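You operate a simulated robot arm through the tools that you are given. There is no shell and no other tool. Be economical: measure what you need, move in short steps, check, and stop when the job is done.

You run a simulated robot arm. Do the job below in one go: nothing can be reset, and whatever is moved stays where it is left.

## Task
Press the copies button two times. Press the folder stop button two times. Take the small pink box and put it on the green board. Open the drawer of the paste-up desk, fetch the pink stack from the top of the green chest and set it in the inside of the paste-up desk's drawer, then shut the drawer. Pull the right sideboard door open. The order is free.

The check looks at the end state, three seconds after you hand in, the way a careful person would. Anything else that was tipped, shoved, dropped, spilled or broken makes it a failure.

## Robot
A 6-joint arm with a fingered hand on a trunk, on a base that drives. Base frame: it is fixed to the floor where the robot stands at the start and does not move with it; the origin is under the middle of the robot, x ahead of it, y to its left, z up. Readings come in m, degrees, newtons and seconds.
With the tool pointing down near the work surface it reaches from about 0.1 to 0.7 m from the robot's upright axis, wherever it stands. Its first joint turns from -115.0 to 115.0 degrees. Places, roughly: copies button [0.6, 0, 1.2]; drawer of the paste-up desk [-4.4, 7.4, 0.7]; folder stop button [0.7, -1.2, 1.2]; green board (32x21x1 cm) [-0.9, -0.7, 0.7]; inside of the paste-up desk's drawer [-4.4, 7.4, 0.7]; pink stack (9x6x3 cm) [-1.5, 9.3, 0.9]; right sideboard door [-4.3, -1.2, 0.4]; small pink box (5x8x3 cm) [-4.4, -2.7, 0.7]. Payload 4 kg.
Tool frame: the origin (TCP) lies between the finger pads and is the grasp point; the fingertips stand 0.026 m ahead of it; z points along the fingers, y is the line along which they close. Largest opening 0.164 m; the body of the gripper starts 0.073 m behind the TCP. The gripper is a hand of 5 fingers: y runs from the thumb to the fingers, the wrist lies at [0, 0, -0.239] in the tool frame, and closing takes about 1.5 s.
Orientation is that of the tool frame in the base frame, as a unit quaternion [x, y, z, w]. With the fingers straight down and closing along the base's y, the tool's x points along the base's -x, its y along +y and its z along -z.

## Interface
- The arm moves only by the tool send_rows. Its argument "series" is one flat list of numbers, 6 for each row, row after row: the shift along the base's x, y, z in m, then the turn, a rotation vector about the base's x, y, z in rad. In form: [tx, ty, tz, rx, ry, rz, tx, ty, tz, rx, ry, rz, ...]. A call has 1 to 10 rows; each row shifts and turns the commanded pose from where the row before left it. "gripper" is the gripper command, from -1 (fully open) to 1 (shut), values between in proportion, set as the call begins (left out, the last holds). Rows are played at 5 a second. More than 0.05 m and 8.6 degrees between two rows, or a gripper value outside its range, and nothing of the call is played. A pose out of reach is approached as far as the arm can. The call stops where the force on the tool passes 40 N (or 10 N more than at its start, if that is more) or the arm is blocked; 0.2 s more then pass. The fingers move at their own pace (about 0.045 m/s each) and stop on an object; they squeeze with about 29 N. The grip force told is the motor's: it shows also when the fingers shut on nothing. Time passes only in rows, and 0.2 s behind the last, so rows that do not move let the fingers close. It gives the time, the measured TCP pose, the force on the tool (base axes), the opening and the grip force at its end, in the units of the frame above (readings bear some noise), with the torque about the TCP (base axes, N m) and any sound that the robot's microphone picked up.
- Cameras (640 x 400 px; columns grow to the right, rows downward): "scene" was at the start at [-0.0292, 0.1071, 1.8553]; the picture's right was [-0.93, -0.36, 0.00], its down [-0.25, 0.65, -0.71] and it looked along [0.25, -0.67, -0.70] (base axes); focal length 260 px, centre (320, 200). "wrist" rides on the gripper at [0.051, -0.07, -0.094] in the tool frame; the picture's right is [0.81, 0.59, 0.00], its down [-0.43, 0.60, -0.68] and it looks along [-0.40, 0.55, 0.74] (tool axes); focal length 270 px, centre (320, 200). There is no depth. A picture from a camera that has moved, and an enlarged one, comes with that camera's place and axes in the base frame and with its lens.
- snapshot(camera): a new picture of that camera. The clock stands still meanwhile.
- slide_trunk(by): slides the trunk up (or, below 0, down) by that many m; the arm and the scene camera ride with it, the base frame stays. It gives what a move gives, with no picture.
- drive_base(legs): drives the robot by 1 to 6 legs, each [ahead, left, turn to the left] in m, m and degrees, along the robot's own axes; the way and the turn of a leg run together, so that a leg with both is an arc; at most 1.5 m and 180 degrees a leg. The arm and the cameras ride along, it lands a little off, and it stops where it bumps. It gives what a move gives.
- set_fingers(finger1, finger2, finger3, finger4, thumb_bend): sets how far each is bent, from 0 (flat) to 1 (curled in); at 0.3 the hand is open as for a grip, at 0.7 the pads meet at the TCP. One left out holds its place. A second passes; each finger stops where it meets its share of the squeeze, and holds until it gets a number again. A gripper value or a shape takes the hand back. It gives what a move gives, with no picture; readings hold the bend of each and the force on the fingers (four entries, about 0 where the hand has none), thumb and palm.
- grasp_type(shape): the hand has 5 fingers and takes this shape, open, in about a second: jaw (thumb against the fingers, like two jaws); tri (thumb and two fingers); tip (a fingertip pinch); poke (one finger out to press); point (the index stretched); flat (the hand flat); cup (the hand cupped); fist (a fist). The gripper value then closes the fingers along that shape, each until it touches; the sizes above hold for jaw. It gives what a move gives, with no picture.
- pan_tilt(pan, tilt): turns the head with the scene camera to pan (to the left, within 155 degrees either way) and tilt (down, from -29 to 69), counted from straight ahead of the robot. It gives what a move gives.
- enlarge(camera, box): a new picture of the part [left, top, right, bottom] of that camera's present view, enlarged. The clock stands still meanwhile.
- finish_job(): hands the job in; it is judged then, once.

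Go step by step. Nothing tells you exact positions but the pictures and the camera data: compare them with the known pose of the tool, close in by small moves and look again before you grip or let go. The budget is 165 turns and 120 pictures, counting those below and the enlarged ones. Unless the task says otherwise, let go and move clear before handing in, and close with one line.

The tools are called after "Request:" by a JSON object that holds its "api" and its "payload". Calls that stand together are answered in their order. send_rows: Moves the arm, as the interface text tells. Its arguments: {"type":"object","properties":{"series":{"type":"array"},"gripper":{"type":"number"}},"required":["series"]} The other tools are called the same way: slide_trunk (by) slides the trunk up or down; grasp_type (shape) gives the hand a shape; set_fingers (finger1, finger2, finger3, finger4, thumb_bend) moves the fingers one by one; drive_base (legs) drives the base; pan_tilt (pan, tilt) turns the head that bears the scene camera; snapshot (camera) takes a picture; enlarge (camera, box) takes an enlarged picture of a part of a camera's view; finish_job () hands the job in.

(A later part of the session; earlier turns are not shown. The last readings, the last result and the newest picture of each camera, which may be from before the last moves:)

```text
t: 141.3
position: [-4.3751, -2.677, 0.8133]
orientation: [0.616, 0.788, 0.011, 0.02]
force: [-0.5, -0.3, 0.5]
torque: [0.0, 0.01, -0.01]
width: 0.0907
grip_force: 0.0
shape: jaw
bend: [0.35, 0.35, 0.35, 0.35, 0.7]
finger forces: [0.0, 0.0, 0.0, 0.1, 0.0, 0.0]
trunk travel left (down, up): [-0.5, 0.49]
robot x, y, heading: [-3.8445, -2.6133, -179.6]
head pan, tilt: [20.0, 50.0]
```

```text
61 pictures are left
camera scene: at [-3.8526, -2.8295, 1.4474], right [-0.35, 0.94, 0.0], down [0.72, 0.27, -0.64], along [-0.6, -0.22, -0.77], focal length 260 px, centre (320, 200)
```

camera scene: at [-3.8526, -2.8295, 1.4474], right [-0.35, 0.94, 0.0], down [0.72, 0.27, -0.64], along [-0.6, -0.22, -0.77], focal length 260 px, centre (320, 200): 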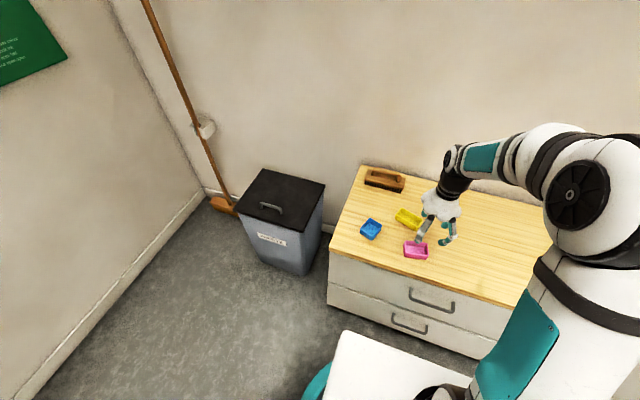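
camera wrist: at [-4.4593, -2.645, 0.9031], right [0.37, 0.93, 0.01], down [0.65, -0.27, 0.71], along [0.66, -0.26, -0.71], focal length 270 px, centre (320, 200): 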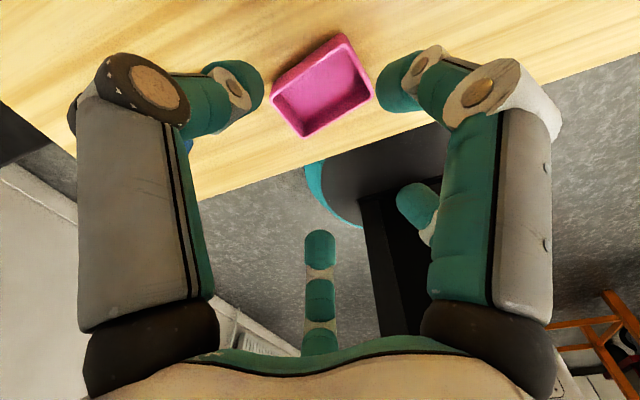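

The TCP projects exactly above the pink tray, about 0.15 m below, and the yaw matches. I descend most of the way and check.

Request:
{"api": "send_rows", "payload": {"series": [0, 0, -0.03, 0, 0, 0, 0, 0, -0.03, 0, 0, 0, 0, 0, -0.03, 0, 0, 0]}}

Request:
{"api": "snapshot", "payload": {"camera": "wrist"}}

Request:
{"api": "enlarge", "payload": {"camera": "scene", "box": [340, 140, 500, 280]}}

```text
t: 142.1
position: [-4.3755, -2.676, 0.7232]
orientation: [0.615, 0.789, 0.011, 0.019]
force: [0.2, -0.1, 0.7]
torque: [-0.02, -0.02, 0.0]
width: 0.0907
grip_force: 0.0
shape: jaw
bend: [0.35, 0.35, 0.35, 0.35, 0.7]
finger forces: [0.0, 0.0, 0.0, 0.1, 0.1, 0.1]
trunk travel left (down, up): [-0.5, 0.49]
robot x, y, heading: [-3.8442, -2.6157, -179.6]
head pan, tilt: [20.0, 50.0]
```

```text
60 pictures are left
camera wrist: at [-4.4597, -2.6442, 0.8129], right [0.37, 0.93, 0.01], down [0.65, -0.27, 0.71], along [0.66, -0.26, -0.71], focal length 270 px, centre (320, 200)
```

wrist: 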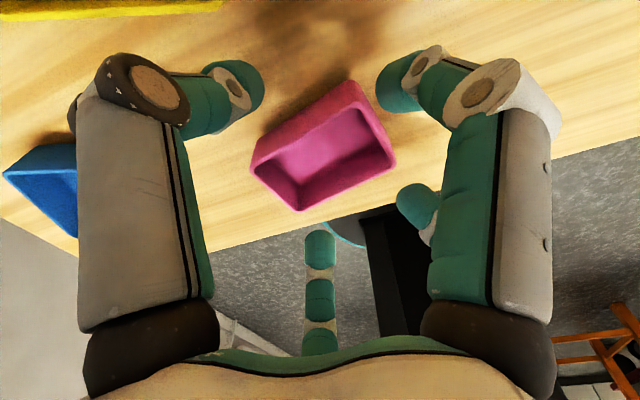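

```text
2.86 times, centred on (420, 210) of scene
camera zoom: at [-3.8527, -2.8292, 1.4475], right [-0.35, 0.94, 0.0], down [0.72, 0.27, -0.64], along [-0.6, -0.22, -0.77], focal length 742 px, centre (34, 171)
```

zoom: 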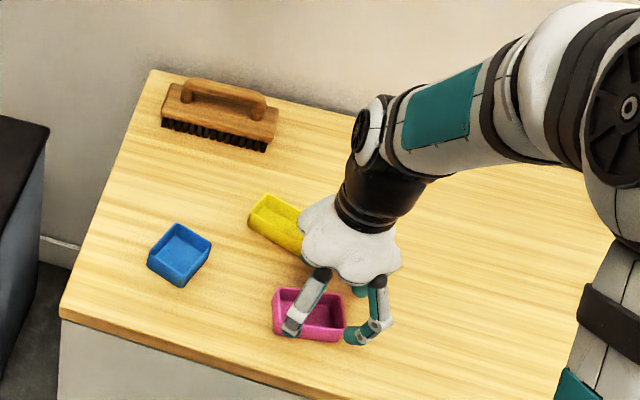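

The tray is centred; the index digit is close to its right end, so I open slightly wider and shift 1 cm to that side, then descend to grip height.

Request:
{"api": "send_rows", "payload": {"series": [-0.002, 0.008, 0, 0, 0, 0, 0, 0, 0, 0, 0, 0, 0, 0, -0.02, 0, 0, 0, 0, 0, -0.015, 0, 0, 0], "gripper": -0.4}}

Request:
{"api": "snapshot", "payload": {"camera": "wrist"}}

```text
t: 143.1
position: [-4.378, -2.6695, 0.689]
orientation: [0.615, 0.788, 0.01, 0.018]
force: [-0.2, 0.0, 1.0]
torque: [0.07, 0.07, -0.04]
width: 0.1143
grip_force: 0.0
shape: jaw
bend: [0.29, 0.3, 0.3, 0.3, 0.68]
finger forces: [1.4, 0.0, 0.0, 0.0, 0.0, 0.0]
trunk travel left (down, up): [-0.5, 0.49]
robot x, y, heading: [-3.8433, -2.615, -179.5]
head pan, tilt: [20.0, 50.0]
```

```text
58 pictures are left
camera wrist: at [-4.4624, -2.638, 0.7787], right [0.37, 0.93, 0.01], down [0.65, -0.27, 0.71], along [0.66, -0.26, -0.71], focal length 270 px, centre (320, 200)
```

wrist: 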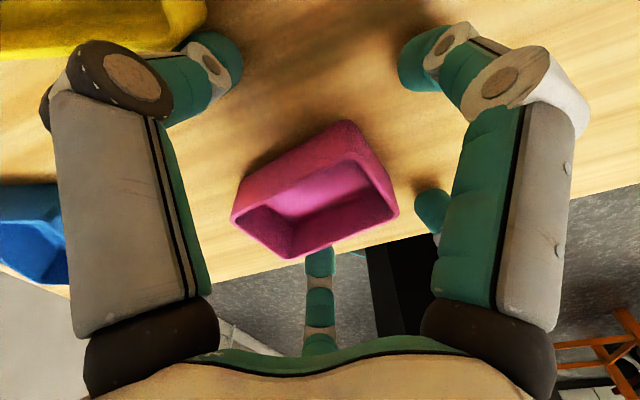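

The tray sits right at the TCP between thumb and fingers, with the fingertips at the counter. I close the hand.

Request:
{"api": "send_rows", "payload": {"series": [0, 0, 0, 0, 0, 0, 0, 0, 0, 0, 0, 0, 0, 0, 0, 0, 0, 0, 0, 0, 0, 0, 0, 0, 0, 0, 0, 0, 0, 0, 0, 0, 0, 0, 0, 0, 0, 0, 0, 0, 0, 0, 0, 0, 0, 0, 0, 0], "gripper": 1}}

Request:
{"api": "snapshot", "payload": {"camera": "wrist"}}

Request:
{"api": "enlarge", "payload": {"camera": "scene", "box": [340, 140, 500, 280]}}

```text
t: 144.9
position: [-4.3774, -2.671, 0.6879]
orientation: [0.615, 0.788, 0.011, 0.02]
force: [0.4, -0.4, 1.7]
torque: [0.09, 0.04, -0.02]
width: 0.0565
grip_force: 28.8
shape: jaw
bend: [0.33, 0.49, 0.49, 0.49, 0.7]
finger forces: [24.1, 21.5, 21.4, 24.1, 28.8, 0.1]
trunk travel left (down, up): [-0.5, 0.49]
robot x, y, heading: [-3.8452, -2.6166, -179.3]
head pan, tilt: [20.0, 50.0]
```

```text
57 pictures are left
camera wrist: at [-4.4622, -2.6378, 0.7785], right [0.37, 0.93, 0.01], down [0.65, -0.27, 0.71], along [0.66, -0.26, -0.71], focal length 270 px, centre (320, 200)
```

wrist: 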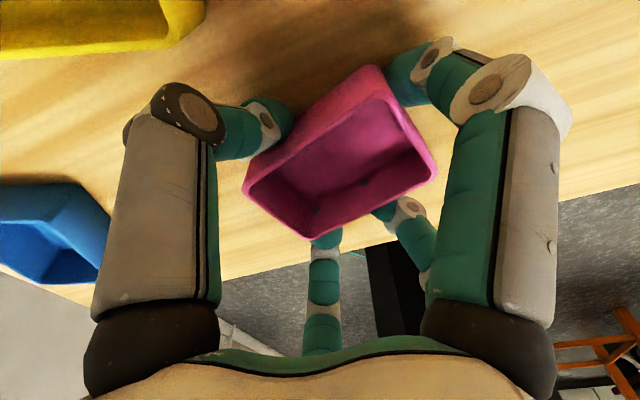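

```text
2.86 times, centred on (420, 210) of scene
camera zoom: at [-3.8524, -2.8292, 1.4475], right [-0.35, 0.94, 0.0], down [0.72, 0.27, -0.64], along [-0.6, -0.22, -0.77], focal length 742 px, centre (34, 171)
```

zoom: 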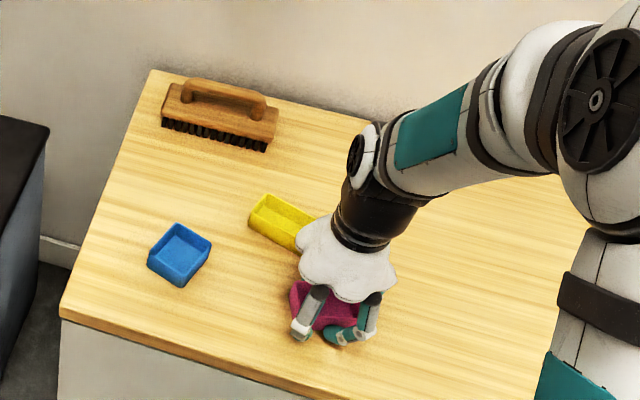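

Gripped on all digits. I lift 0.12 m and check that it holds.

Request:
{"api": "send_rows", "payload": {"series": [0, 0, 0.02, 0, 0, 0, 0, 0, 0.035, 0, 0, 0, 0, 0, 0.035, 0, 0, 0, 0, 0, 0.03, 0, 0, 0]}}

Request:
{"api": "snapshot", "payload": {"camera": "wrist"}}

Request:
{"api": "snapshot", "payload": {"camera": "scene"}}

```text
t: 145.9
position: [-4.3762, -2.6672, 0.809]
orientation: [0.615, 0.788, 0.011, 0.019]
force: [-0.1, 0.9, 0.9]
torque: [-0.01, -0.02, -0.02]
width: 0.0558
grip_force: 29.3
shape: jaw
bend: [0.33, 0.5, 0.49, 0.49, 0.7]
finger forces: [23.3, 21.6, 21.6, 24.3, 28.8, 0.0]
trunk travel left (down, up): [-0.5, 0.49]
robot x, y, heading: [-3.8446, -2.6185, -179.4]
head pan, tilt: [20.0, 50.0]
```

```text
55 pictures are left
camera wrist: at [-4.4601, -2.6347, 0.8986], right [0.37, 0.93, 0.01], down [0.65, -0.27, 0.71], along [0.66, -0.26, -0.71], focal length 270 px, centre (320, 200)
```

wrist: 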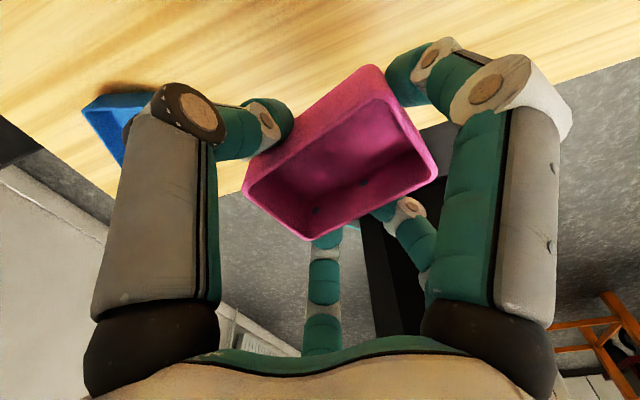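

```text
54 pictures are left
camera scene: at [-3.8524, -2.8292, 1.4474], right [-0.35, 0.94, 0.0], down [0.72, 0.27, -0.64], along [-0.6, -0.22, -0.77], focal length 260 px, centre (320, 200)
```

scene: 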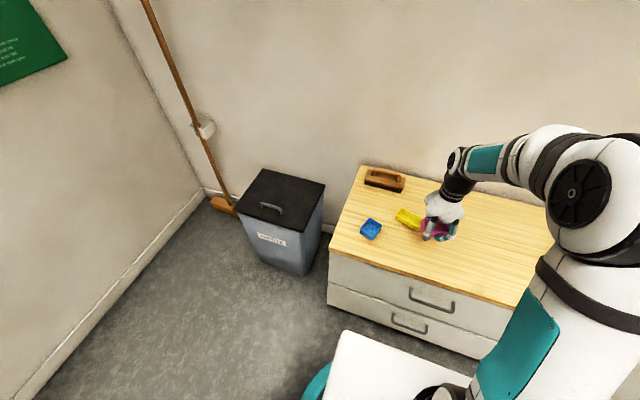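

The tray is held. I raise the trunk and drive back around the bench to the rear side of the cart.

Request:
{"api": "slide_trunk", "payload": {"by": 0.4}}

Request:
{"api": "drive_base", "payload": {"legs": [[-0.28, 0, -0.6], [0, -1.5, 0], [0, -1.5, 0], [0, -0.27, 0]]}}

Request:
{"api": "drive_base", "payload": {"legs": [[0, 0, 180]]}}

Request:
{"api": "pan_tilt", "payload": {"pan": -20, "tilt": 35}}

Request:
{"api": "snapshot", "payload": {"camera": "scene"}}

```text
t: 149.8
position: [-4.3766, -2.6677, 1.2081]
orientation: [0.615, 0.788, 0.011, 0.02]
force: [0.4, -0.4, -0.2]
torque: [-0.01, -0.01, -0.03]
width: 0.0559
grip_force: 29.4
shape: jaw
bend: [0.33, 0.5, 0.49, 0.49, 0.7]
finger forces: [23.3, 21.6, 21.6, 24.4, 28.9, 0.0]
trunk travel left (down, up): [-0.9, 0.09]
robot x, y, heading: [-3.8422, -2.6176, -179.5]
head pan, tilt: [20.0, 50.0]
```

```text
t: 167.1
position: [-4.0599, 0.5946, 1.2074]
orientation: [0.63, 0.776, 0.011, 0.02]
force: [0.5, 1.3, -0.1]
torque: [-0.03, 0.02, -0.04]
width: 0.056
grip_force: 29.4
shape: jaw
bend: [0.33, 0.5, 0.49, 0.49, 0.7]
finger forces: [23.3, 21.6, 21.5, 24.3, 28.8, 0.1]
trunk travel left (down, up): [-0.9, 0.09]
robot x, y, heading: [-3.524, 0.6257, 178.0]
head pan, tilt: [20.0, 50.0]
```

```text
t: 174.9
position: [-2.9929, 0.6611, 1.2089]
orientation: [0.779, -0.627, -0.021, 0.011]
force: [0.5, -0.5, 0.3]
torque: [0.01, -0.02, 0.04]
width: 0.0554
grip_force: 28.8
shape: jaw
bend: [0.33, 0.5, 0.5, 0.49, 0.7]
finger forces: [23.5, 21.0, 20.8, 24.1, 28.3, 0.0]
trunk travel left (down, up): [-0.9, 0.09]
robot x, y, heading: [-3.5245, 0.6196, -1.4]
head pan, tilt: [20.0, 50.0]
```

```text
t: 176.0
position: [-2.9914, 0.6609, 1.2083]
orientation: [0.779, -0.627, -0.02, 0.011]
force: [0.2, 0.1, -0.5]
torque: [-0.01, -0.03, -0.03]
width: 0.0554
grip_force: 28.8
shape: jaw
bend: [0.33, 0.5, 0.5, 0.49, 0.7]
finger forces: [23.4, 21.0, 20.8, 24.2, 28.3, 0.0]
trunk travel left (down, up): [-0.9, 0.09]
robot x, y, heading: [-3.5267, 0.6237, -1.1]
head pan, tilt: [-20.0, 35.0]
```

```text
53 pictures are left
camera scene: at [-3.4974, 0.7778, 1.8692], right [-0.36, -0.93, 0.0], down [-0.53, 0.21, -0.82], along [0.76, -0.3, -0.57], focal length 260 px, centre (320, 200)
```

scene: 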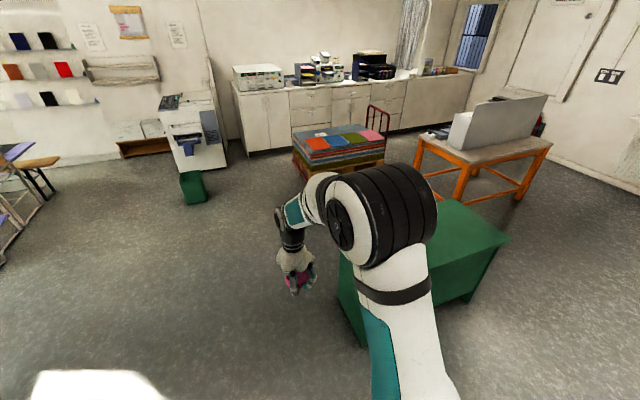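

Clear way ahead. I drive past the bench and strafe right behind the cart.

Request:
{"api": "drive_base", "payload": {"legs": [[0, 0, 1.1], [1.5, 0, 0], [0.28, 0, 0], [0, -1.3, 0]]}}

Request:
{"api": "pan_tilt", "payload": {"pan": 0, "tilt": 50}}

Request:
{"api": "snapshot", "payload": {"camera": "scene"}}

```text
t: 191.3
position: [-1.233, -0.6212, 1.2093]
orientation: [0.786, -0.618, -0.02, 0.011]
force: [-1.0, 0.3, 0.5]
torque: [-0.01, -0.02, 0.02]
width: 0.0556
grip_force: 28.9
shape: jaw
bend: [0.33, 0.5, 0.5, 0.49, 0.7]
finger forces: [23.5, 21.1, 20.9, 24.1, 28.3, 0.1]
trunk travel left (down, up): [-0.9, 0.09]
robot x, y, heading: [-1.7655, -0.668, -0.1]
head pan, tilt: [-20.0, 35.0]
```

```text
t: 192.1
position: [-1.2324, -0.6211, 1.2072]
orientation: [0.786, -0.617, -0.019, 0.011]
force: [1.0, 0.3, 0.9]
torque: [-0.02, 0.0, -0.03]
width: 0.0557
grip_force: 29.1
shape: jaw
bend: [0.33, 0.5, 0.5, 0.49, 0.7]
finger forces: [23.4, 21.1, 20.9, 24.1, 28.3, 0.1]
trunk travel left (down, up): [-0.9, 0.09]
robot x, y, heading: [-1.7675, -0.6715, 0.0]
head pan, tilt: [0.0, 50.0]
```

```text
52 pictures are left
camera scene: at [-1.7466, -0.4858, 1.8475], right [0.0, -1.0, 0.0], down [-0.77, 0.0, -0.64], along [0.64, 0.0, -0.77], focal length 260 px, centre (320, 200)
```

scene: 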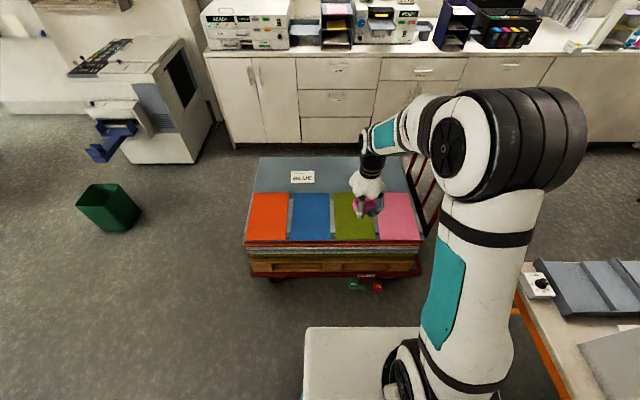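

The green board is centred near [-0.897, -0.688, 0.7]. I drive 0.3 m ahead, then lower the trunk.

Request:
{"api": "drive_base", "payload": {"legs": [[0.3, -0.06, 0]]}}

Request:
{"api": "slide_trunk", "payload": {"by": -0.35}}

Request:
{"api": "snapshot", "payload": {"camera": "scene"}}

Request:
{"api": "snapshot", "payload": {"camera": "wrist"}}

```text
t: 194.2
position: [-0.9318, -0.6805, 1.2074]
orientation: [0.787, -0.617, -0.02, 0.012]
force: [0.8, 0.9, -0.6]
torque: [0.04, 0.01, -0.03]
width: 0.0556
grip_force: 29.0
shape: jaw
bend: [0.33, 0.5, 0.5, 0.49, 0.7]
finger forces: [23.5, 21.1, 20.8, 24.2, 28.4, 0.1]
trunk travel left (down, up): [-0.9, 0.09]
robot x, y, heading: [-1.4651, -0.7292, 0.0]
head pan, tilt: [0.0, 50.0]
```

```text
t: 197.6
position: [-0.9333, -0.6786, 0.8591]
orientation: [0.787, -0.617, -0.019, 0.011]
force: [-0.1, 0.0, 0.3]
torque: [0.01, 0.0, -0.01]
width: 0.0556
grip_force: 28.8
shape: jaw
bend: [0.33, 0.5, 0.5, 0.49, 0.7]
finger forces: [23.4, 21.1, 20.9, 24.2, 28.4, 0.0]
trunk travel left (down, up): [-0.55, 0.44]
robot x, y, heading: [-1.4642, -0.7319, 0.4]
head pan, tilt: [0.0, 50.0]
```

```text
51 pictures are left
camera scene: at [-1.4479, -0.5452, 1.4975], right [0.0, -1.0, 0.0], down [-0.77, 0.0, -0.64], along [0.64, 0.0, -0.77], focal length 260 px, centre (320, 200)
```

scene: 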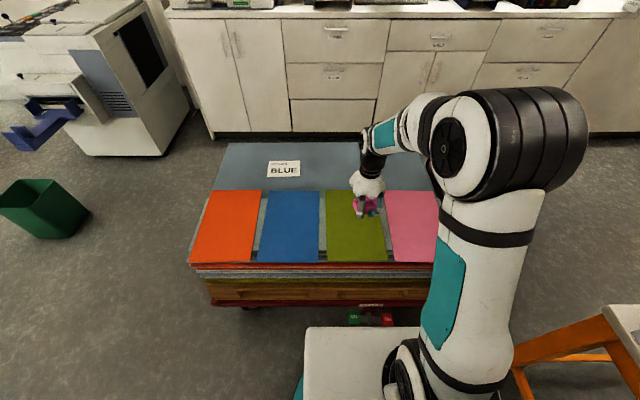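

```text
50 pictures are left
camera wrist: at [-0.8499, -0.7127, 0.9483], right [-0.38, -0.93, 0.01], down [-0.65, 0.27, 0.71], along [-0.66, 0.26, -0.71], focal length 270 px, centre (320, 200)
```

wrist: 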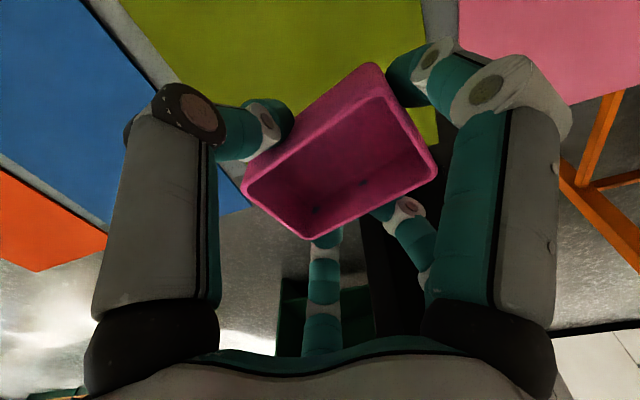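

The tray is already above the green board; I shift 4 cm forward to its middle and descend carefully.

Request:
{"api": "send_rows", "payload": {"series": [0.025, -0.003, 0, 0, 0, 0, 0.02, -0.003, -0.02, 0, 0, 0, 0, 0, -0.03, 0, 0, 0, 0, 0, -0.025, 0, 0, 0]}}

Request:
{"api": "enlarge", "payload": {"camera": "scene", "box": [280, 120, 440, 280]}}

Request:
{"api": "snapshot", "payload": {"camera": "wrist"}}

```text
t: 198.6
position: [-0.8864, -0.6863, 0.7813]
orientation: [0.786, -0.617, -0.02, 0.01]
force: [0.1, -0.1, 0.4]
torque: [-0.02, -0.03, -0.01]
width: 0.0558
grip_force: 28.7
shape: jaw
bend: [0.33, 0.5, 0.5, 0.49, 0.7]
finger forces: [23.4, 21.2, 21.1, 24.2, 28.6, 0.0]
trunk travel left (down, up): [-0.55, 0.44]
robot x, y, heading: [-1.4684, -0.7293, 0.1]
head pan, tilt: [0.0, 50.0]
```

```text
2.50 times, centred on (360, 200) of scene
camera zoom: at [-1.4477, -0.5452, 1.4975], right [0.0, -1.0, 0.0], down [-0.77, 0.0, -0.64], along [0.64, 0.0, -0.77], focal length 650 px, centre (220, 200)
```

zoom: 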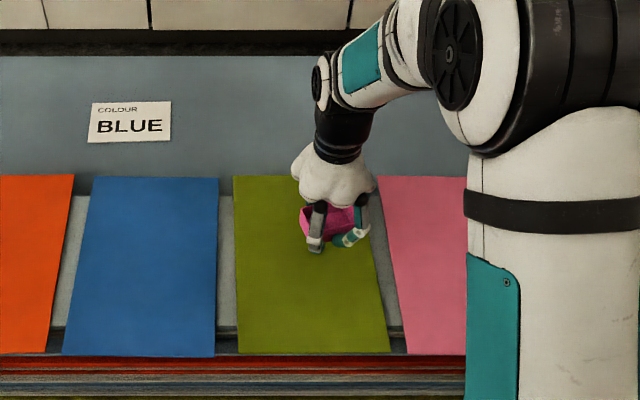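

```text
48 pictures are left
camera wrist: at [-0.8038, -0.7195, 0.8721], right [-0.38, -0.93, 0.01], down [-0.65, 0.27, 0.71], along [-0.66, 0.26, -0.71], focal length 270 px, centre (320, 200)
```

wrist: 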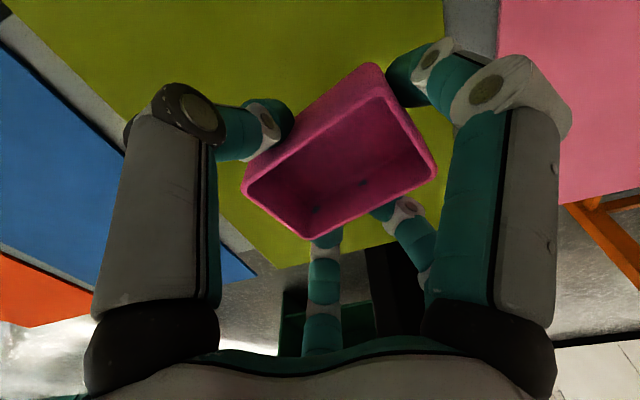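

The tray is slightly right of the board's middle. I nudge it 1.5 cm left and descend in small steps, watching the force.

Request:
{"api": "send_rows", "payload": {"series": [-0.005, 0.015, 0, 0, 0, 0, 0, 0, -0.012, 0, 0, 0, 0, 0, -0.01, 0, 0, 0]}}

Request:
{"api": "send_rows", "payload": {"series": [0, 0, -0.008, 0, 0, 0, 0, 0, 0, 0, 0, 0]}}

Request:
{"api": "enlarge", "payload": {"camera": "scene", "box": [320, 180, 420, 270]}}

```text
t: 199.4
position: [-0.8919, -0.6697, 0.7609]
orientation: [0.787, -0.617, -0.02, 0.011]
force: [0.2, 0.0, -0.1]
torque: [-0.05, 0.03, 0.03]
width: 0.0556
grip_force: 29.0
shape: jaw
bend: [0.33, 0.5, 0.5, 0.49, 0.7]
finger forces: [23.4, 21.1, 21.1, 24.2, 28.6, 0.0]
trunk travel left (down, up): [-0.55, 0.44]
robot x, y, heading: [-1.4655, -0.7305, 0.3]
head pan, tilt: [0.0, 50.0]
```

```text
t: 200.0
position: [-0.8918, -0.6693, 0.7534]
orientation: [0.787, -0.617, -0.02, 0.01]
force: [-0.5, -0.7, -0.2]
torque: [0.01, 0.01, 0.0]
width: 0.0554
grip_force: 29.3
shape: jaw
bend: [0.33, 0.5, 0.5, 0.49, 0.7]
finger forces: [23.4, 21.1, 21.2, 24.2, 28.6, 0.1]
trunk travel left (down, up): [-0.55, 0.44]
robot x, y, heading: [-1.4673, -0.7323, 0.1]
head pan, tilt: [0.0, 50.0]
```

```text
4.44 times, centred on (370, 225) of scene
camera zoom: at [-1.4478, -0.5452, 1.4975], right [0.0, -1.0, 0.0], down [-0.77, 0.0, -0.64], along [0.64, 0.0, -0.77], focal length 1155 px, centre (98, 89)
```

zoom: 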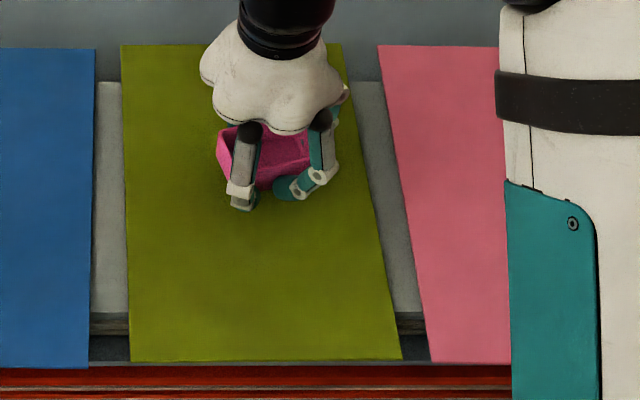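

No contact yet; I keep going in small steps.

Request:
{"api": "send_rows", "payload": {"series": [0, 0, -0.008, 0, 0, 0, 0, 0, -0.008, 0, 0, 0]}}

Request:
{"api": "send_rows", "payload": {"series": [0, 0, -0.006, 0, 0, 0, 0, 0, -0.004, 0, 0, 0]}}

Request:
{"api": "snapshot", "payload": {"camera": "wrist"}}

```text
t: 200.6
position: [-0.8922, -0.6716, 0.7379]
orientation: [0.786, -0.617, -0.02, 0.011]
force: [-0.4, 0.6, -0.2]
torque: [-0.03, 0.03, -0.01]
width: 0.0556
grip_force: 29.1
shape: jaw
bend: [0.33, 0.5, 0.5, 0.49, 0.7]
finger forces: [23.3, 21.2, 21.1, 24.2, 28.6, 0.0]
trunk travel left (down, up): [-0.55, 0.44]
robot x, y, heading: [-1.462, -0.7303, 0.2]
head pan, tilt: [0.0, 50.0]
```

```text
t: 201.2
position: [-0.8913, -0.6709, 0.7323]
orientation: [0.787, -0.617, -0.016, 0.008]
force: [-0.3, -1.2, 33.4]
torque: [-0.65, -1.06, 0.07]
width: 0.0558
grip_force: 29.0
shape: jaw
bend: [0.32, 0.5, 0.5, 0.49, 0.7]
finger forces: [40.8, 23.4, 23.5, 24.5, 46.5, 0.0]
trunk travel left (down, up): [-0.55, 0.44]
robot x, y, heading: [-1.4651, -0.7287, 0.1]
head pan, tilt: [0.0, 50.0]
```

```text
46 pictures are left
camera wrist: at [-0.8097, -0.7041, 0.822], right [-0.38, -0.93, 0.01], down [-0.66, 0.27, 0.7], along [-0.65, 0.26, -0.71], focal length 270 px, centre (320, 200)
```

wrist: 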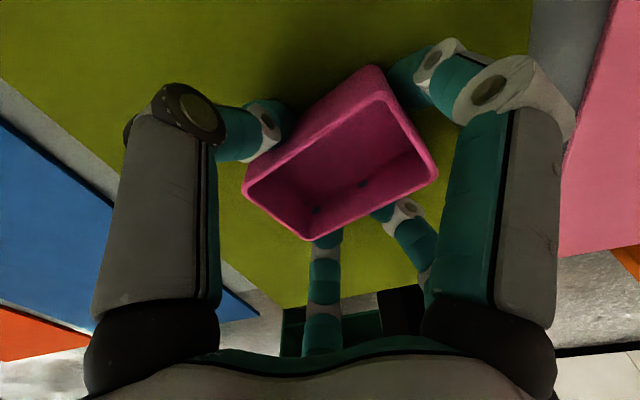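

Contact at TCP z ≈ 0.733 (33 N). I ease up 3 mm and open the hand.

Request:
{"api": "send_rows", "payload": {"series": [0, 0, 0.004, 0, 0, 0]}}

Request:
{"api": "send_rows", "payload": {"series": [0, 0, 0, 0, 0, 0, 0, 0, 0, 0, 0, 0, 0, 0, 0, 0, 0, 0, 0, 0, 0, 0, 0, 0, 0, 0, 0, 0, 0, 0], "gripper": -0.3}}

Request:
{"api": "snapshot", "payload": {"camera": "wrist"}}

```text
t: 201.6
position: [-0.8928, -0.6696, 0.7308]
orientation: [0.787, -0.617, -0.019, 0.01]
force: [5.8, -0.3, 22.1]
torque: [-0.34, -0.88, 0.02]
width: 0.0559
grip_force: 29.1
shape: jaw
bend: [0.32, 0.5, 0.5, 0.49, 0.7]
finger forces: [33.3, 21.7, 21.9, 24.7, 41.4, 0.1]
trunk travel left (down, up): [-0.55, 0.44]
robot x, y, heading: [-1.4678, -0.7315, 0.3]
head pan, tilt: [0.0, 50.0]
```

```text
t: 202.8
position: [-0.895, -0.6704, 0.7309]
orientation: [0.787, -0.616, -0.019, 0.01]
force: [-4.7, -0.7, 16.5]
torque: [-0.32, -0.61, -0.04]
width: 0.0986
grip_force: 0.1
shape: jaw
bend: [0.31, 0.31, 0.31, 0.31, 0.66]
finger forces: [8.3, 0.0, 0.0, 0.0, 9.3, 0.0]
trunk travel left (down, up): [-0.55, 0.44]
robot x, y, heading: [-1.4672, -0.7273, 0.0]
head pan, tilt: [0.0, 50.0]
```

```text
45 pictures are left
camera wrist: at [-0.8111, -0.7041, 0.8215], right [-0.38, -0.93, 0.01], down [-0.65, 0.27, 0.71], along [-0.66, 0.26, -0.71], focal length 270 px, centre (320, 200)
```

wrist: 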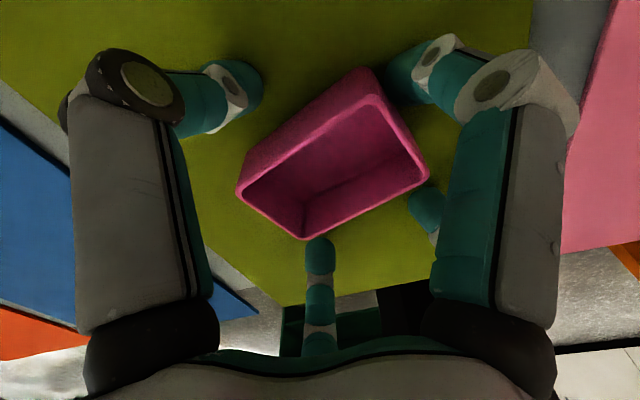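

Tray released on the board. I lift straight up gently while opening further.

Request:
{"api": "send_rows", "payload": {"series": [0, 0, 0.006, 0, 0, 0, 0, 0, 0.006, 0, 0, 0, 0, 0, 0.01, 0, 0, 0, 0, 0, 0.02, 0, 0, 0, 0, 0, 0.03, 0, 0, 0, 0, 0, 0.04, 0, 0, 0, 0, 0, 0.04, 0, 0, 0], "gripper": -0.8}}

Request:
{"api": "enlarge", "payload": {"camera": "scene", "box": [240, 120, 460, 300]}}

Request:
{"api": "snapshot", "payload": {"camera": "wrist"}}

```text
t: 204.4
position: [-0.8932, -0.6713, 0.8825]
orientation: [0.787, -0.616, -0.02, 0.011]
force: [-0.1, 0.4, -0.6]
torque: [0.02, 0.06, 0.01]
width: 0.1474
grip_force: 0.1
shape: jaw
bend: [0.26, 0.26, 0.26, 0.26, 0.35]
finger forces: [0.1, 0.1, 0.0, 0.0, 0.0, 0.0]
trunk travel left (down, up): [-0.55, 0.44]
robot x, y, heading: [-1.4678, -0.7292, 0.2]
head pan, tilt: [0.0, 50.0]
```

```text
2.22 times, centred on (350, 210) of scene
camera zoom: at [-1.4483, -0.5453, 1.4974], right [0.0, -1.0, 0.0], down [-0.77, 0.0, -0.64], along [0.64, 0.0, -0.77], focal length 577 px, centre (253, 178)
```

zoom: 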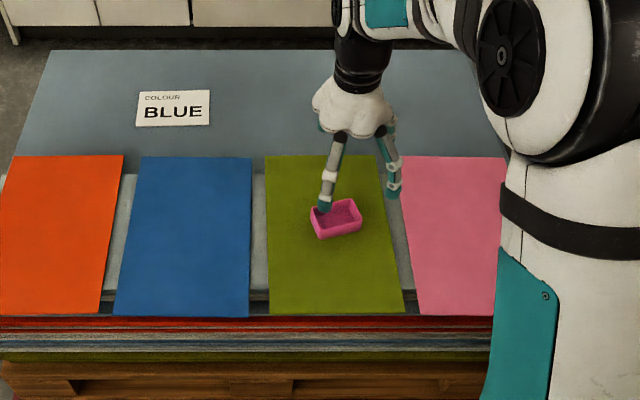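

```text
43 pictures are left
camera wrist: at [-0.81, -0.7046, 0.9719], right [-0.38, -0.93, 0.01], down [-0.65, 0.27, 0.71], along [-0.66, 0.26, -0.71], focal length 270 px, centre (320, 200)
```

wrist: 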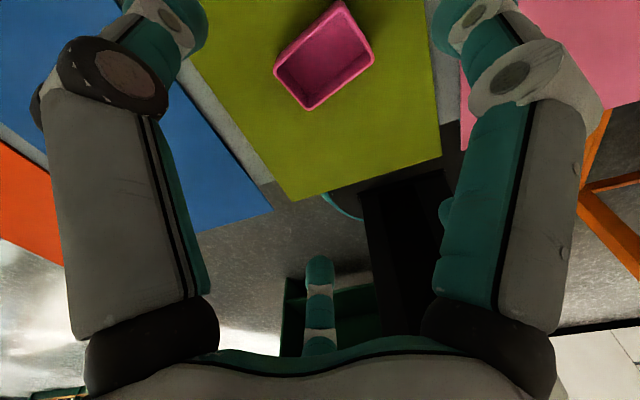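

The pink tray lies flat on the green board. Next is the sideboard door: I raise the trunk, drive out to open floor and turn round.

Request:
{"api": "slide_trunk", "payload": {"by": 0.35}}

Request:
{"api": "drive_base", "payload": {"legs": [[-0.28, 0, 0], [0, 1.38, 0], [0, 0, 180], [1.5, 0, 0], [0.3, 0, 0]]}}

```text
t: 207.8
position: [-0.8925, -0.6708, 1.2317]
orientation: [0.787, -0.617, -0.02, 0.011]
force: [0.3, 0.8, -0.5]
torque: [0.0, -0.03, 0.05]
width: 0.1476
grip_force: 0.0
shape: jaw
bend: [0.26, 0.26, 0.26, 0.26, 0.35]
finger forces: [0.0, 0.0, 0.1, 0.0, 0.0, 0.0]
trunk travel left (down, up): [-0.9, 0.09]
robot x, y, heading: [-1.4671, -0.7289, 0.1]
head pan, tilt: [0.0, 50.0]
```

```text
t: 232.1
position: [-4.1432, 0.4944, 1.2303]
orientation: [0.606, 0.795, 0.012, 0.02]
force: [-0.9, -0.5, 0.0]
torque: [-0.01, -0.03, 0.02]
width: 0.1472
grip_force: 0.0
shape: jaw
bend: [0.26, 0.26, 0.26, 0.26, 0.35]
finger forces: [0.0, 0.0, 0.0, 0.0, 0.1, 0.0]
trunk travel left (down, up): [-0.9, 0.09]
robot x, y, heading: [-3.5732, 0.5701, -178.4]
head pan, tilt: [0.0, 50.0]
```

I swing the arm back to my right side with the tool down, mirroring the start pose, so I can turn the hand forward for the door handle.

Request:
{"api": "send_rows", "payload": {"series": [0.0007, 0.0285, 0.008, 0, 0, -0.0495, 0.0022, 0.0285, 0.008, 0, 0, -0.0495, 0.0035, 0.0278, 0.008, 0, 0, -0.0495, 0.005, 0.0277, 0.008, 0, 0, -0.0495, 0.006, 0.027, 0.008, 0, 0, -0.0495, 0.0078, 0.0268, 0.008, 0, 0, -0.0495, 0.0085, 0.0257, 0.008, 0, 0, -0.0495, 0.0104, 0.0257, 0.008, 0, 0, -0.0495, 0.011, 0.0243, 0.008, 0, 0, -0.0495, 0.0126, 0.0242, 0.008, 0, 0, -0.0495]}}

Request:
{"api": "send_rows", "payload": {"series": [0.0135, 0.0227, 0.008, 0, 0, -0.0495, 0.0146, 0.0227, 0.008, 0, 0, -0.0495, 0.0155, 0.0209, 0.008, 0, 0, -0.0495, 0.0165, 0.0208, 0.008, 0, 0, -0.0495, 0.0173, 0.0189, 0.008, 0, 0, -0.0495, 0.0183, 0.0188, 0.008, 0, 0, -0.0495, 0.019, 0.0167, 0.008, 0, 0, -0.0495, 0.0196, 0.0167, 0.008, 0, 0, -0.0495, 0.0204, 0.0146, 0.008, 0, 0, -0.0495, 0.0208, 0.0145, 0.008, 0, 0, -0.0495]}}

Request:
{"api": "send_rows", "payload": {"series": [0.0433, 0.0242, 0, 0, 0, -0.0989, 0.0448, 0.0195, 0, 0, 0, -0.0989, 0.0459, 0.0147, 0, 0, 0, -0.0989, 0.0464, 0.0098, 0, 0, 0, -0.0989, 0.0464, 0.0049, 0, 0, 0, -0.0989, 0.046, 0.0003, 0, 0, 0, -0.0989, 0.045, -0.0044, 0, 0, 0, -0.0989, 0.0436, -0.0088, 0, 0, 0, -0.0989]}}

```text
t: 234.3
position: [-4.0747, 0.7633, 1.3118]
orientation: [0.783, 0.622, 0.006, 0.021]
force: [0.9, 0.2, 0.9]
torque: [0.0, 0.0, 0.0]
width: 0.1474
grip_force: 0.0
shape: jaw
bend: [0.26, 0.26, 0.26, 0.26, 0.35]
finger forces: [0.1, 0.0, 0.0, 0.0, 0.0, 0.1]
trunk travel left (down, up): [-0.9, 0.09]
robot x, y, heading: [-3.571, 0.5697, -177.9]
head pan, tilt: [0.0, 50.0]
```

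```text
t: 236.5
position: [-3.8973, 0.9494, 1.3916]
orientation: [0.911, 0.411, 0.0, 0.022]
force: [0.9, -0.5, 0.0]
torque: [-0.03, -0.02, -0.03]
width: 0.1472
grip_force: 0.0
shape: jaw
bend: [0.26, 0.26, 0.26, 0.26, 0.35]
finger forces: [0.0, 0.1, 0.1, 0.0, 0.0, 0.0]
trunk travel left (down, up): [-0.9, 0.09]
robot x, y, heading: [-3.5676, 0.57, -178.2]
head pan, tilt: [0.0, 50.0]
```

```text
t: 238.3
position: [-3.5361, 1.0068, 1.3935]
orientation: [0.999, 0.028, -0.009, 0.021]
force: [0.6, 0.3, 0.4]
torque: [-0.01, 0.03, 0.0]
width: 0.1476
grip_force: 0.0
shape: jaw
bend: [0.26, 0.26, 0.26, 0.26, 0.35]
finger forces: [0.1, 0.0, 0.0, 0.0, 0.1, 0.0]
trunk travel left (down, up): [-0.9, 0.09]
robot x, y, heading: [-3.5733, 0.5724, -177.7]
head pan, tilt: [0.0, 50.0]
```

That went without any reach flags. Now I pitch the hand forward about the wrist.

Request:
{"api": "send_rows", "payload": {"series": [-0.0333, 0, -0.018, 0, 0.1396, 0, -0.0326, 0, -0.013, 0, 0.1396, 0, -0.0313, 0, -0.009, 0, 0.1396, 0, -0.0294, 0, -0.005, 0, 0.1396, 0, -0.027, 0, -0.001, 0, 0.1396, 0, -0.024, 0, 0.003, 0, 0.1396, 0, -0.0206, 0, 0.006, 0, 0.1396, 0, -0.0166, 0, 0.009, 0, 0.1396, 0, -0.0124, 0, 0.011, 0, 0.1396, 0, -0.008, 0, 0.012, 0, 0.1396, 0]}}

```text
t: 240.5
position: [-3.8728, 1.0029, 1.3461]
orientation: [0.773, 0.026, -0.634, -0.014]
force: [-0.3, -0.6, -0.2]
torque: [-0.03, -0.01, 0.0]
width: 0.1472
grip_force: 0.0
shape: jaw
bend: [0.26, 0.26, 0.26, 0.26, 0.35]
finger forces: [0.0, 0.0, 0.0, 0.0, 0.1, 0.0]
out of reach, approached as far as the arm can: row 8, 9, 10
trunk travel left (down, up): [-0.9, 0.09]
robot x, y, heading: [-3.5716, 0.5709, -178.4]
head pan, tilt: [0.0, 50.0]
```

Hand now points forward. I drive left along the sideboard to stand left of the right door and look at its handle.

Request:
{"api": "drive_base", "payload": {"legs": [[0, 0, -1.7], [0, 1.5, 0], [0, 0.8, 0]]}}

Request:
{"api": "pan_tilt", "payload": {"pan": -5, "tilt": 60}}

Request:
{"api": "snapshot", "payload": {"camera": "scene"}}

```text
t: 252.1
position: [-3.8415, -1.278, 1.3463]
orientation: [0.774, 0.015, -0.632, -0.023]
force: [-0.4, -0.1, 0.3]
torque: [0.01, -0.02, -0.01]
width: 0.1475
grip_force: 0.1
shape: jaw
bend: [0.26, 0.26, 0.26, 0.26, 0.35]
finger forces: [0.0, 0.0, 0.1, 0.0, 0.0, 0.0]
trunk travel left (down, up): [-0.9, 0.09]
robot x, y, heading: [-3.5545, -1.7175, -179.5]
head pan, tilt: [0.0, 50.0]
```

```text
t: 252.8
position: [-3.841, -1.2775, 1.3445]
orientation: [0.774, 0.015, -0.632, -0.023]
force: [-0.4, -0.7, 0.0]
torque: [-0.05, 0.0, 0.01]
width: 0.1473
grip_force: 0.0
shape: jaw
bend: [0.26, 0.26, 0.26, 0.26, 0.35]
finger forces: [0.1, 0.1, 0.1, 0.0, 0.1, 0.0]
trunk travel left (down, up): [-0.9, 0.09]
robot x, y, heading: [-3.5525, -1.7174, -179.8]
head pan, tilt: [-5.0, 60.0]
```

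```text
42 pictures are left
camera scene: at [-3.5565, -1.8979, 1.835], right [0.08, 1.0, 0.0], down [0.86, -0.07, -0.5], along [-0.5, 0.04, -0.87], focal length 260 px, centre (320, 200)
```

scene: 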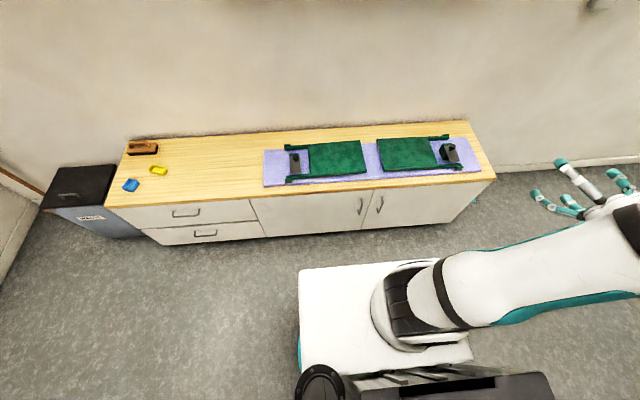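

I lower the trunk by 0.8 m so that the hand comes to handle height, then view the handle.

Request:
{"api": "slide_trunk", "payload": {"by": -0.4}}

Request:
{"api": "slide_trunk", "payload": {"by": -0.4}}

Request:
{"api": "pan_tilt", "payload": {"pan": -20, "tilt": 35}}

Request:
{"api": "snapshot", "payload": {"camera": "scene"}}

Request:
{"api": "snapshot", "payload": {"camera": "wrist"}}

```text
t: 256.7
position: [-3.8413, -1.2771, 0.9445]
orientation: [0.774, 0.016, -0.633, -0.022]
force: [-0.7, 0.2, -0.7]
torque: [0.02, 0.0, -0.01]
width: 0.1475
grip_force: 0.0
shape: jaw
bend: [0.26, 0.26, 0.26, 0.26, 0.35]
finger forces: [0.1, 0.0, 0.1, 0.1, 0.0, 0.0]
trunk travel left (down, up): [-0.5, 0.49]
robot x, y, heading: [-3.5527, -1.7147, -179.7]
head pan, tilt: [-5.0, 60.0]
```

```text
t: 260.5
position: [-3.8414, -1.2775, 0.5452]
orientation: [0.774, 0.015, -0.633, -0.023]
force: [-0.3, 0.0, 0.5]
torque: [0.0, -0.02, 0.02]
width: 0.1474
grip_force: 0.0
shape: jaw
bend: [0.26, 0.26, 0.26, 0.26, 0.35]
finger forces: [0.0, 0.0, 0.0, 0.1, 0.0, 0.1]
trunk travel left (down, up): [-0.1, 0.89]
robot x, y, heading: [-3.5524, -1.7176, -179.8]
head pan, tilt: [-5.0, 60.0]
```

```text
t: 261.4
position: [-3.8419, -1.2776, 0.5443]
orientation: [0.774, 0.015, -0.632, -0.023]
force: [0.4, 0.1, -0.2]
torque: [0.01, 0.01, 0.01]
width: 0.1476
grip_force: 0.1
shape: jaw
bend: [0.26, 0.26, 0.26, 0.26, 0.35]
finger forces: [0.0, 0.0, 0.1, 0.0, 0.0, 0.1]
trunk travel left (down, up): [-0.1, 0.89]
robot x, y, heading: [-3.5538, -1.7172, -179.5]
head pan, tilt: [-20.0, 35.0]
```

```text
41 pictures are left
camera scene: at [-3.5729, -1.8739, 1.0692], right [0.34, 0.94, 0.0], down [0.54, -0.19, -0.82], along [-0.77, 0.28, -0.57], focal length 260 px, centre (320, 200)
```

scene: 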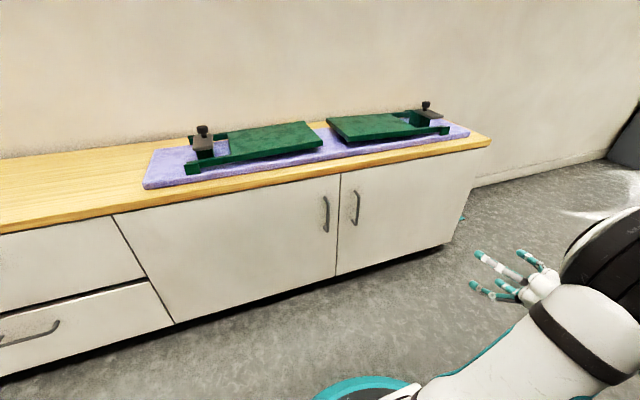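

```text
40 pictures are left
camera wrist: at [-3.7398, -1.2072, 0.5179], right [0.16, -0.54, -0.82], down [0.57, -0.63, 0.53], along [-0.8, -0.56, 0.21], focal length 270 px, centre (320, 200)
```

wrist: 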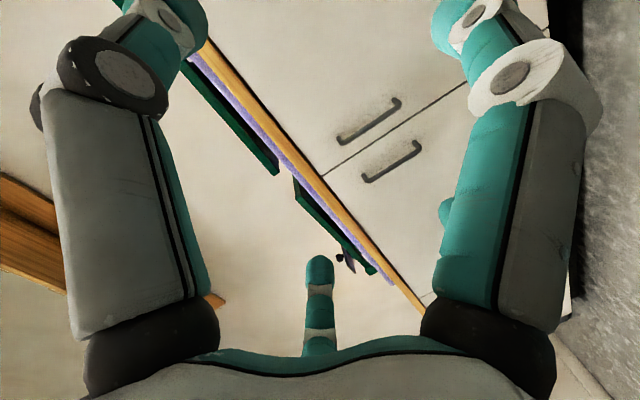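

The right door's vertical handle is at about [-4.298, -1.475, 0.457]. I bring the open hand in front of it.

Request:
{"api": "send_rows", "payload": {"series": [-0.039, -0.022, -0.0095, 0, 0.01, 0, -0.039, -0.022, -0.0095, 0, 0.01, 0, -0.039, -0.022, -0.0095, 0, 0.01, 0, -0.039, -0.022, -0.0095, 0, 0.01, 0, -0.039, -0.022, -0.0095, 0, 0.01, 0, -0.039, -0.022, -0.0095, 0, 0.01, 0, -0.039, -0.022, -0.0095, 0, 0.01, 0, -0.039, -0.022, -0.0095, 0, 0.01, 0, -0.039, -0.022, -0.0095, 0, 0.01, 0], "gripper": -0.1}}

Request:
{"api": "snapshot", "payload": {"camera": "scene"}}

Request:
{"api": "snapshot", "payload": {"camera": "wrist"}}

```text
t: 263.4
position: [-4.193, -1.4756, 0.4581]
orientation: [0.744, 0.014, -0.667, -0.024]
force: [-0.3, -0.3, -0.3]
torque: [-0.01, 0.01, 0.07]
width: 0.0904
grip_force: 0.0
shape: jaw
bend: [0.35, 0.35, 0.35, 0.35, 0.7]
finger forces: [0.0, 0.0, 0.1, 0.0, 0.1, 0.1]
trunk travel left (down, up): [-0.1, 0.89]
robot x, y, heading: [-3.5531, -1.7169, -179.9]
head pan, tilt: [-20.0, 35.0]
```

```text
39 pictures are left
camera scene: at [-3.5728, -1.8739, 1.0693], right [0.34, 0.94, 0.0], down [0.54, -0.19, -0.82], along [-0.77, 0.28, -0.57], focal length 260 px, centre (320, 200)
```

scene: 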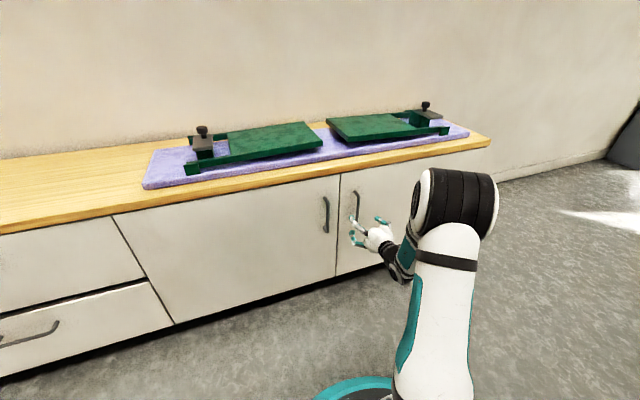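

```text
38 pictures are left
camera wrist: at [-4.0939, -1.406, 0.4235], right [0.08, -0.54, -0.83], down [0.62, -0.63, 0.47], along [-0.78, -0.56, 0.29], focal length 270 px, centre (320, 200)
```

wrist: 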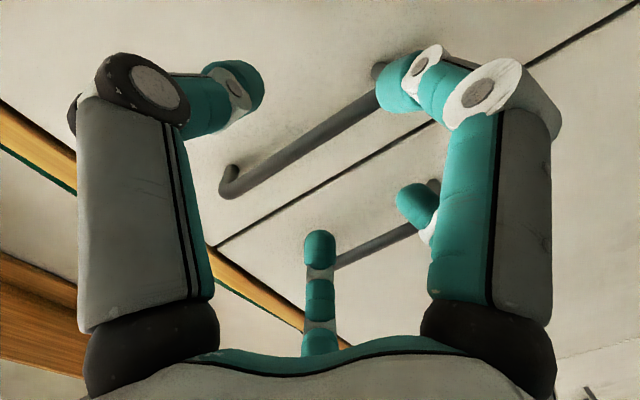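

The index digit would meet the lower end of the handle, so I go 3.5 cm lower and 1 cm to the left, and advance half way.

Request:
{"api": "send_rows", "payload": {"series": [0, -0.005, -0.018, 0, 0, 0, 0, -0.005, -0.018, 0, 0, 0, -0.025, 0, 0, 0, 0, 0, -0.025, 0, 0, 0, 0, 0]}}

Request:
{"api": "snapshot", "payload": {"camera": "wrist"}}

Request:
{"api": "enlarge", "payload": {"camera": "scene", "box": [320, 180, 420, 260]}}

```text
t: 264.4
position: [-4.2256, -1.4812, 0.4242]
orientation: [0.745, 0.009, -0.667, -0.026]
force: [31.9, 0.3, 6.0]
torque: [0.04, 1.7, -0.21]
width: 0.0906
grip_force: 0.0
shape: jaw
bend: [0.35, 0.35, 0.35, 0.31, 0.7]
finger forces: [0.1, 0.1, 0.0, 31.9, 0.0, 0.0]
trunk travel left (down, up): [-0.1, 0.89]
robot x, y, heading: [-3.5493, -1.7174, -179.7]
head pan, tilt: [-20.0, 35.0]
stopped in row 4: the force on the tool passed its limit at 50 N (the readings are from after the stop); the commanded pose is now the measured one
```

```text
37 pictures are left
camera wrist: at [-4.127, -1.4131, 0.3875], right [0.08, -0.55, -0.83], down [0.61, -0.63, 0.47], along [-0.79, -0.55, 0.29], focal length 270 px, centre (320, 200)
```

wrist: 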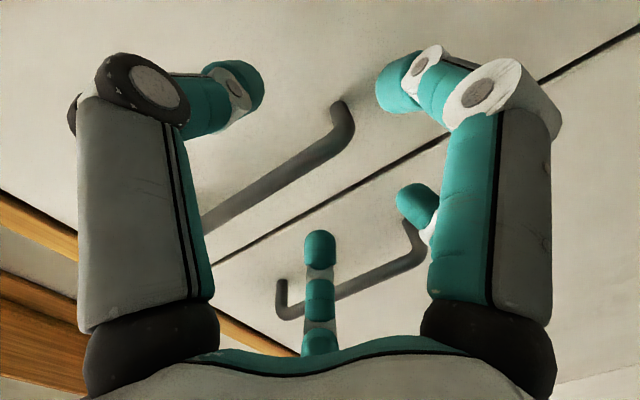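

```text
5.00 times, centred on (370, 220) of scene
camera zoom: at [-3.5706, -1.874, 1.0694], right [0.34, 0.94, 0.0], down [0.54, -0.19, -0.82], along [-0.77, 0.28, -0.57], focal length 1299 px, centre (70, 100)
```

zoom: 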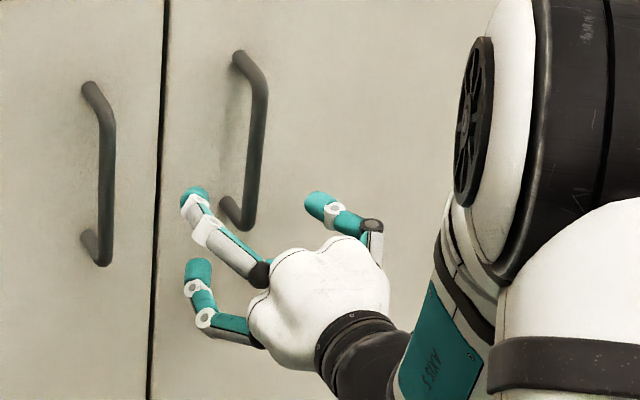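

A stretched fingertip touches the door face. I back off a little, half-close the hand so the tips shorten, adjust upward 1.5 cm, then advance so the bar goes between the digits.

Request:
{"api": "send_rows", "payload": {"series": [0.015, -0.004, 0.007, 0, 0, 0, 0, 0, 0.008, 0, 0, 0, 0, 0, 0, 0, 0, 0, 0, 0, 0, 0, 0, 0, 0, 0, 0, 0, 0, 0], "gripper": 0.35}}

Request:
{"api": "send_rows", "payload": {"series": [-0.012, 0, 0, 0, 0, 0, -0.012, 0, 0, 0, 0, 0, -0.012, 0, 0, 0, 0, 0]}}

Request:
{"api": "snapshot", "payload": {"camera": "wrist"}}

Request:
{"api": "enlarge", "payload": {"camera": "scene", "box": [320, 180, 420, 260]}}

```text
t: 265.6
position: [-4.2137, -1.4887, 0.4382]
orientation: [0.744, 0.01, -0.668, -0.025]
force: [0.4, -0.3, 0.1]
torque: [-0.03, 0.04, 0.04]
width: 0.0538
grip_force: 0.1
shape: jaw
bend: [0.46, 0.46, 0.46, 0.46, 0.7]
finger forces: [0.0, 0.0, 0.0, 0.0, 0.1, 0.0]
trunk travel left (down, up): [-0.1, 0.89]
robot x, y, heading: [-3.5541, -1.7143, -179.8]
head pan, tilt: [-20.0, 35.0]
```

```text
t: 266.2
position: [-4.2348, -1.4858, 0.4357]
orientation: [0.745, 0.007, -0.667, -0.026]
force: [22.4, -2.2, 6.3]
torque: [0.08, 0.43, -0.14]
width: 0.0542
grip_force: 0.0
shape: jaw
bend: [0.46, 0.46, 0.46, 0.89, 0.7]
finger forces: [0.4, 0.1, 0.1, 22.4, 0.1, 0.0]
trunk travel left (down, up): [-0.1, 0.89]
robot x, y, heading: [-3.5498, -1.7172, -180.1]
head pan, tilt: [-20.0, 35.0]
stopped in row 3: the force on the tool passed its limit at 44 N (the readings are from after the stop); the commanded pose is now the measured one
```

```text
35 pictures are left
camera wrist: at [-4.1348, -1.4166, 0.4007], right [0.08, -0.55, -0.83], down [0.61, -0.63, 0.48], along [-0.79, -0.54, 0.29], focal length 270 px, centre (320, 200)
```

wrist: 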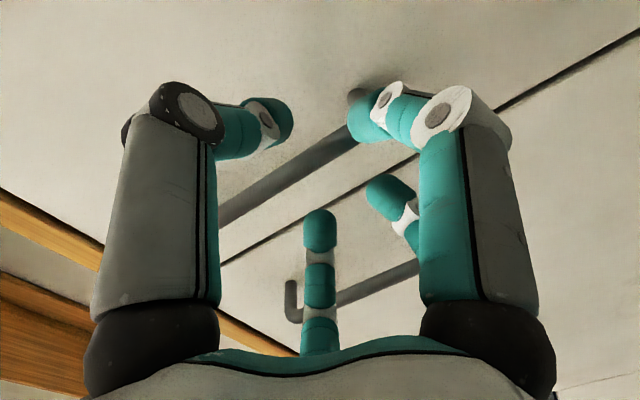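

```text
5.00 times, centred on (370, 220) of scene
camera zoom: at [-3.5705, -1.8741, 1.0692], right [0.34, 0.94, 0.0], down [0.54, -0.19, -0.82], along [-0.77, 0.28, -0.57], focal length 1299 px, centre (70, 100)
```

zoom: 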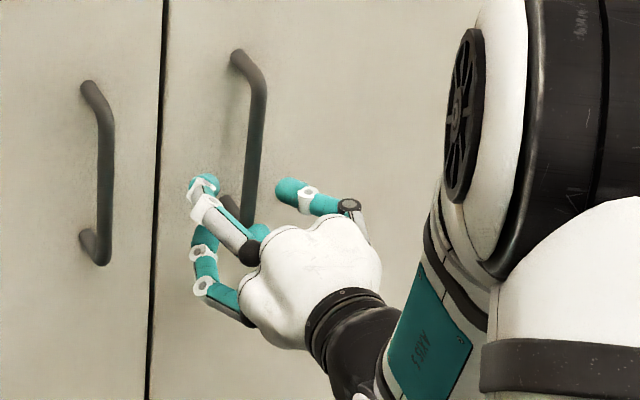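

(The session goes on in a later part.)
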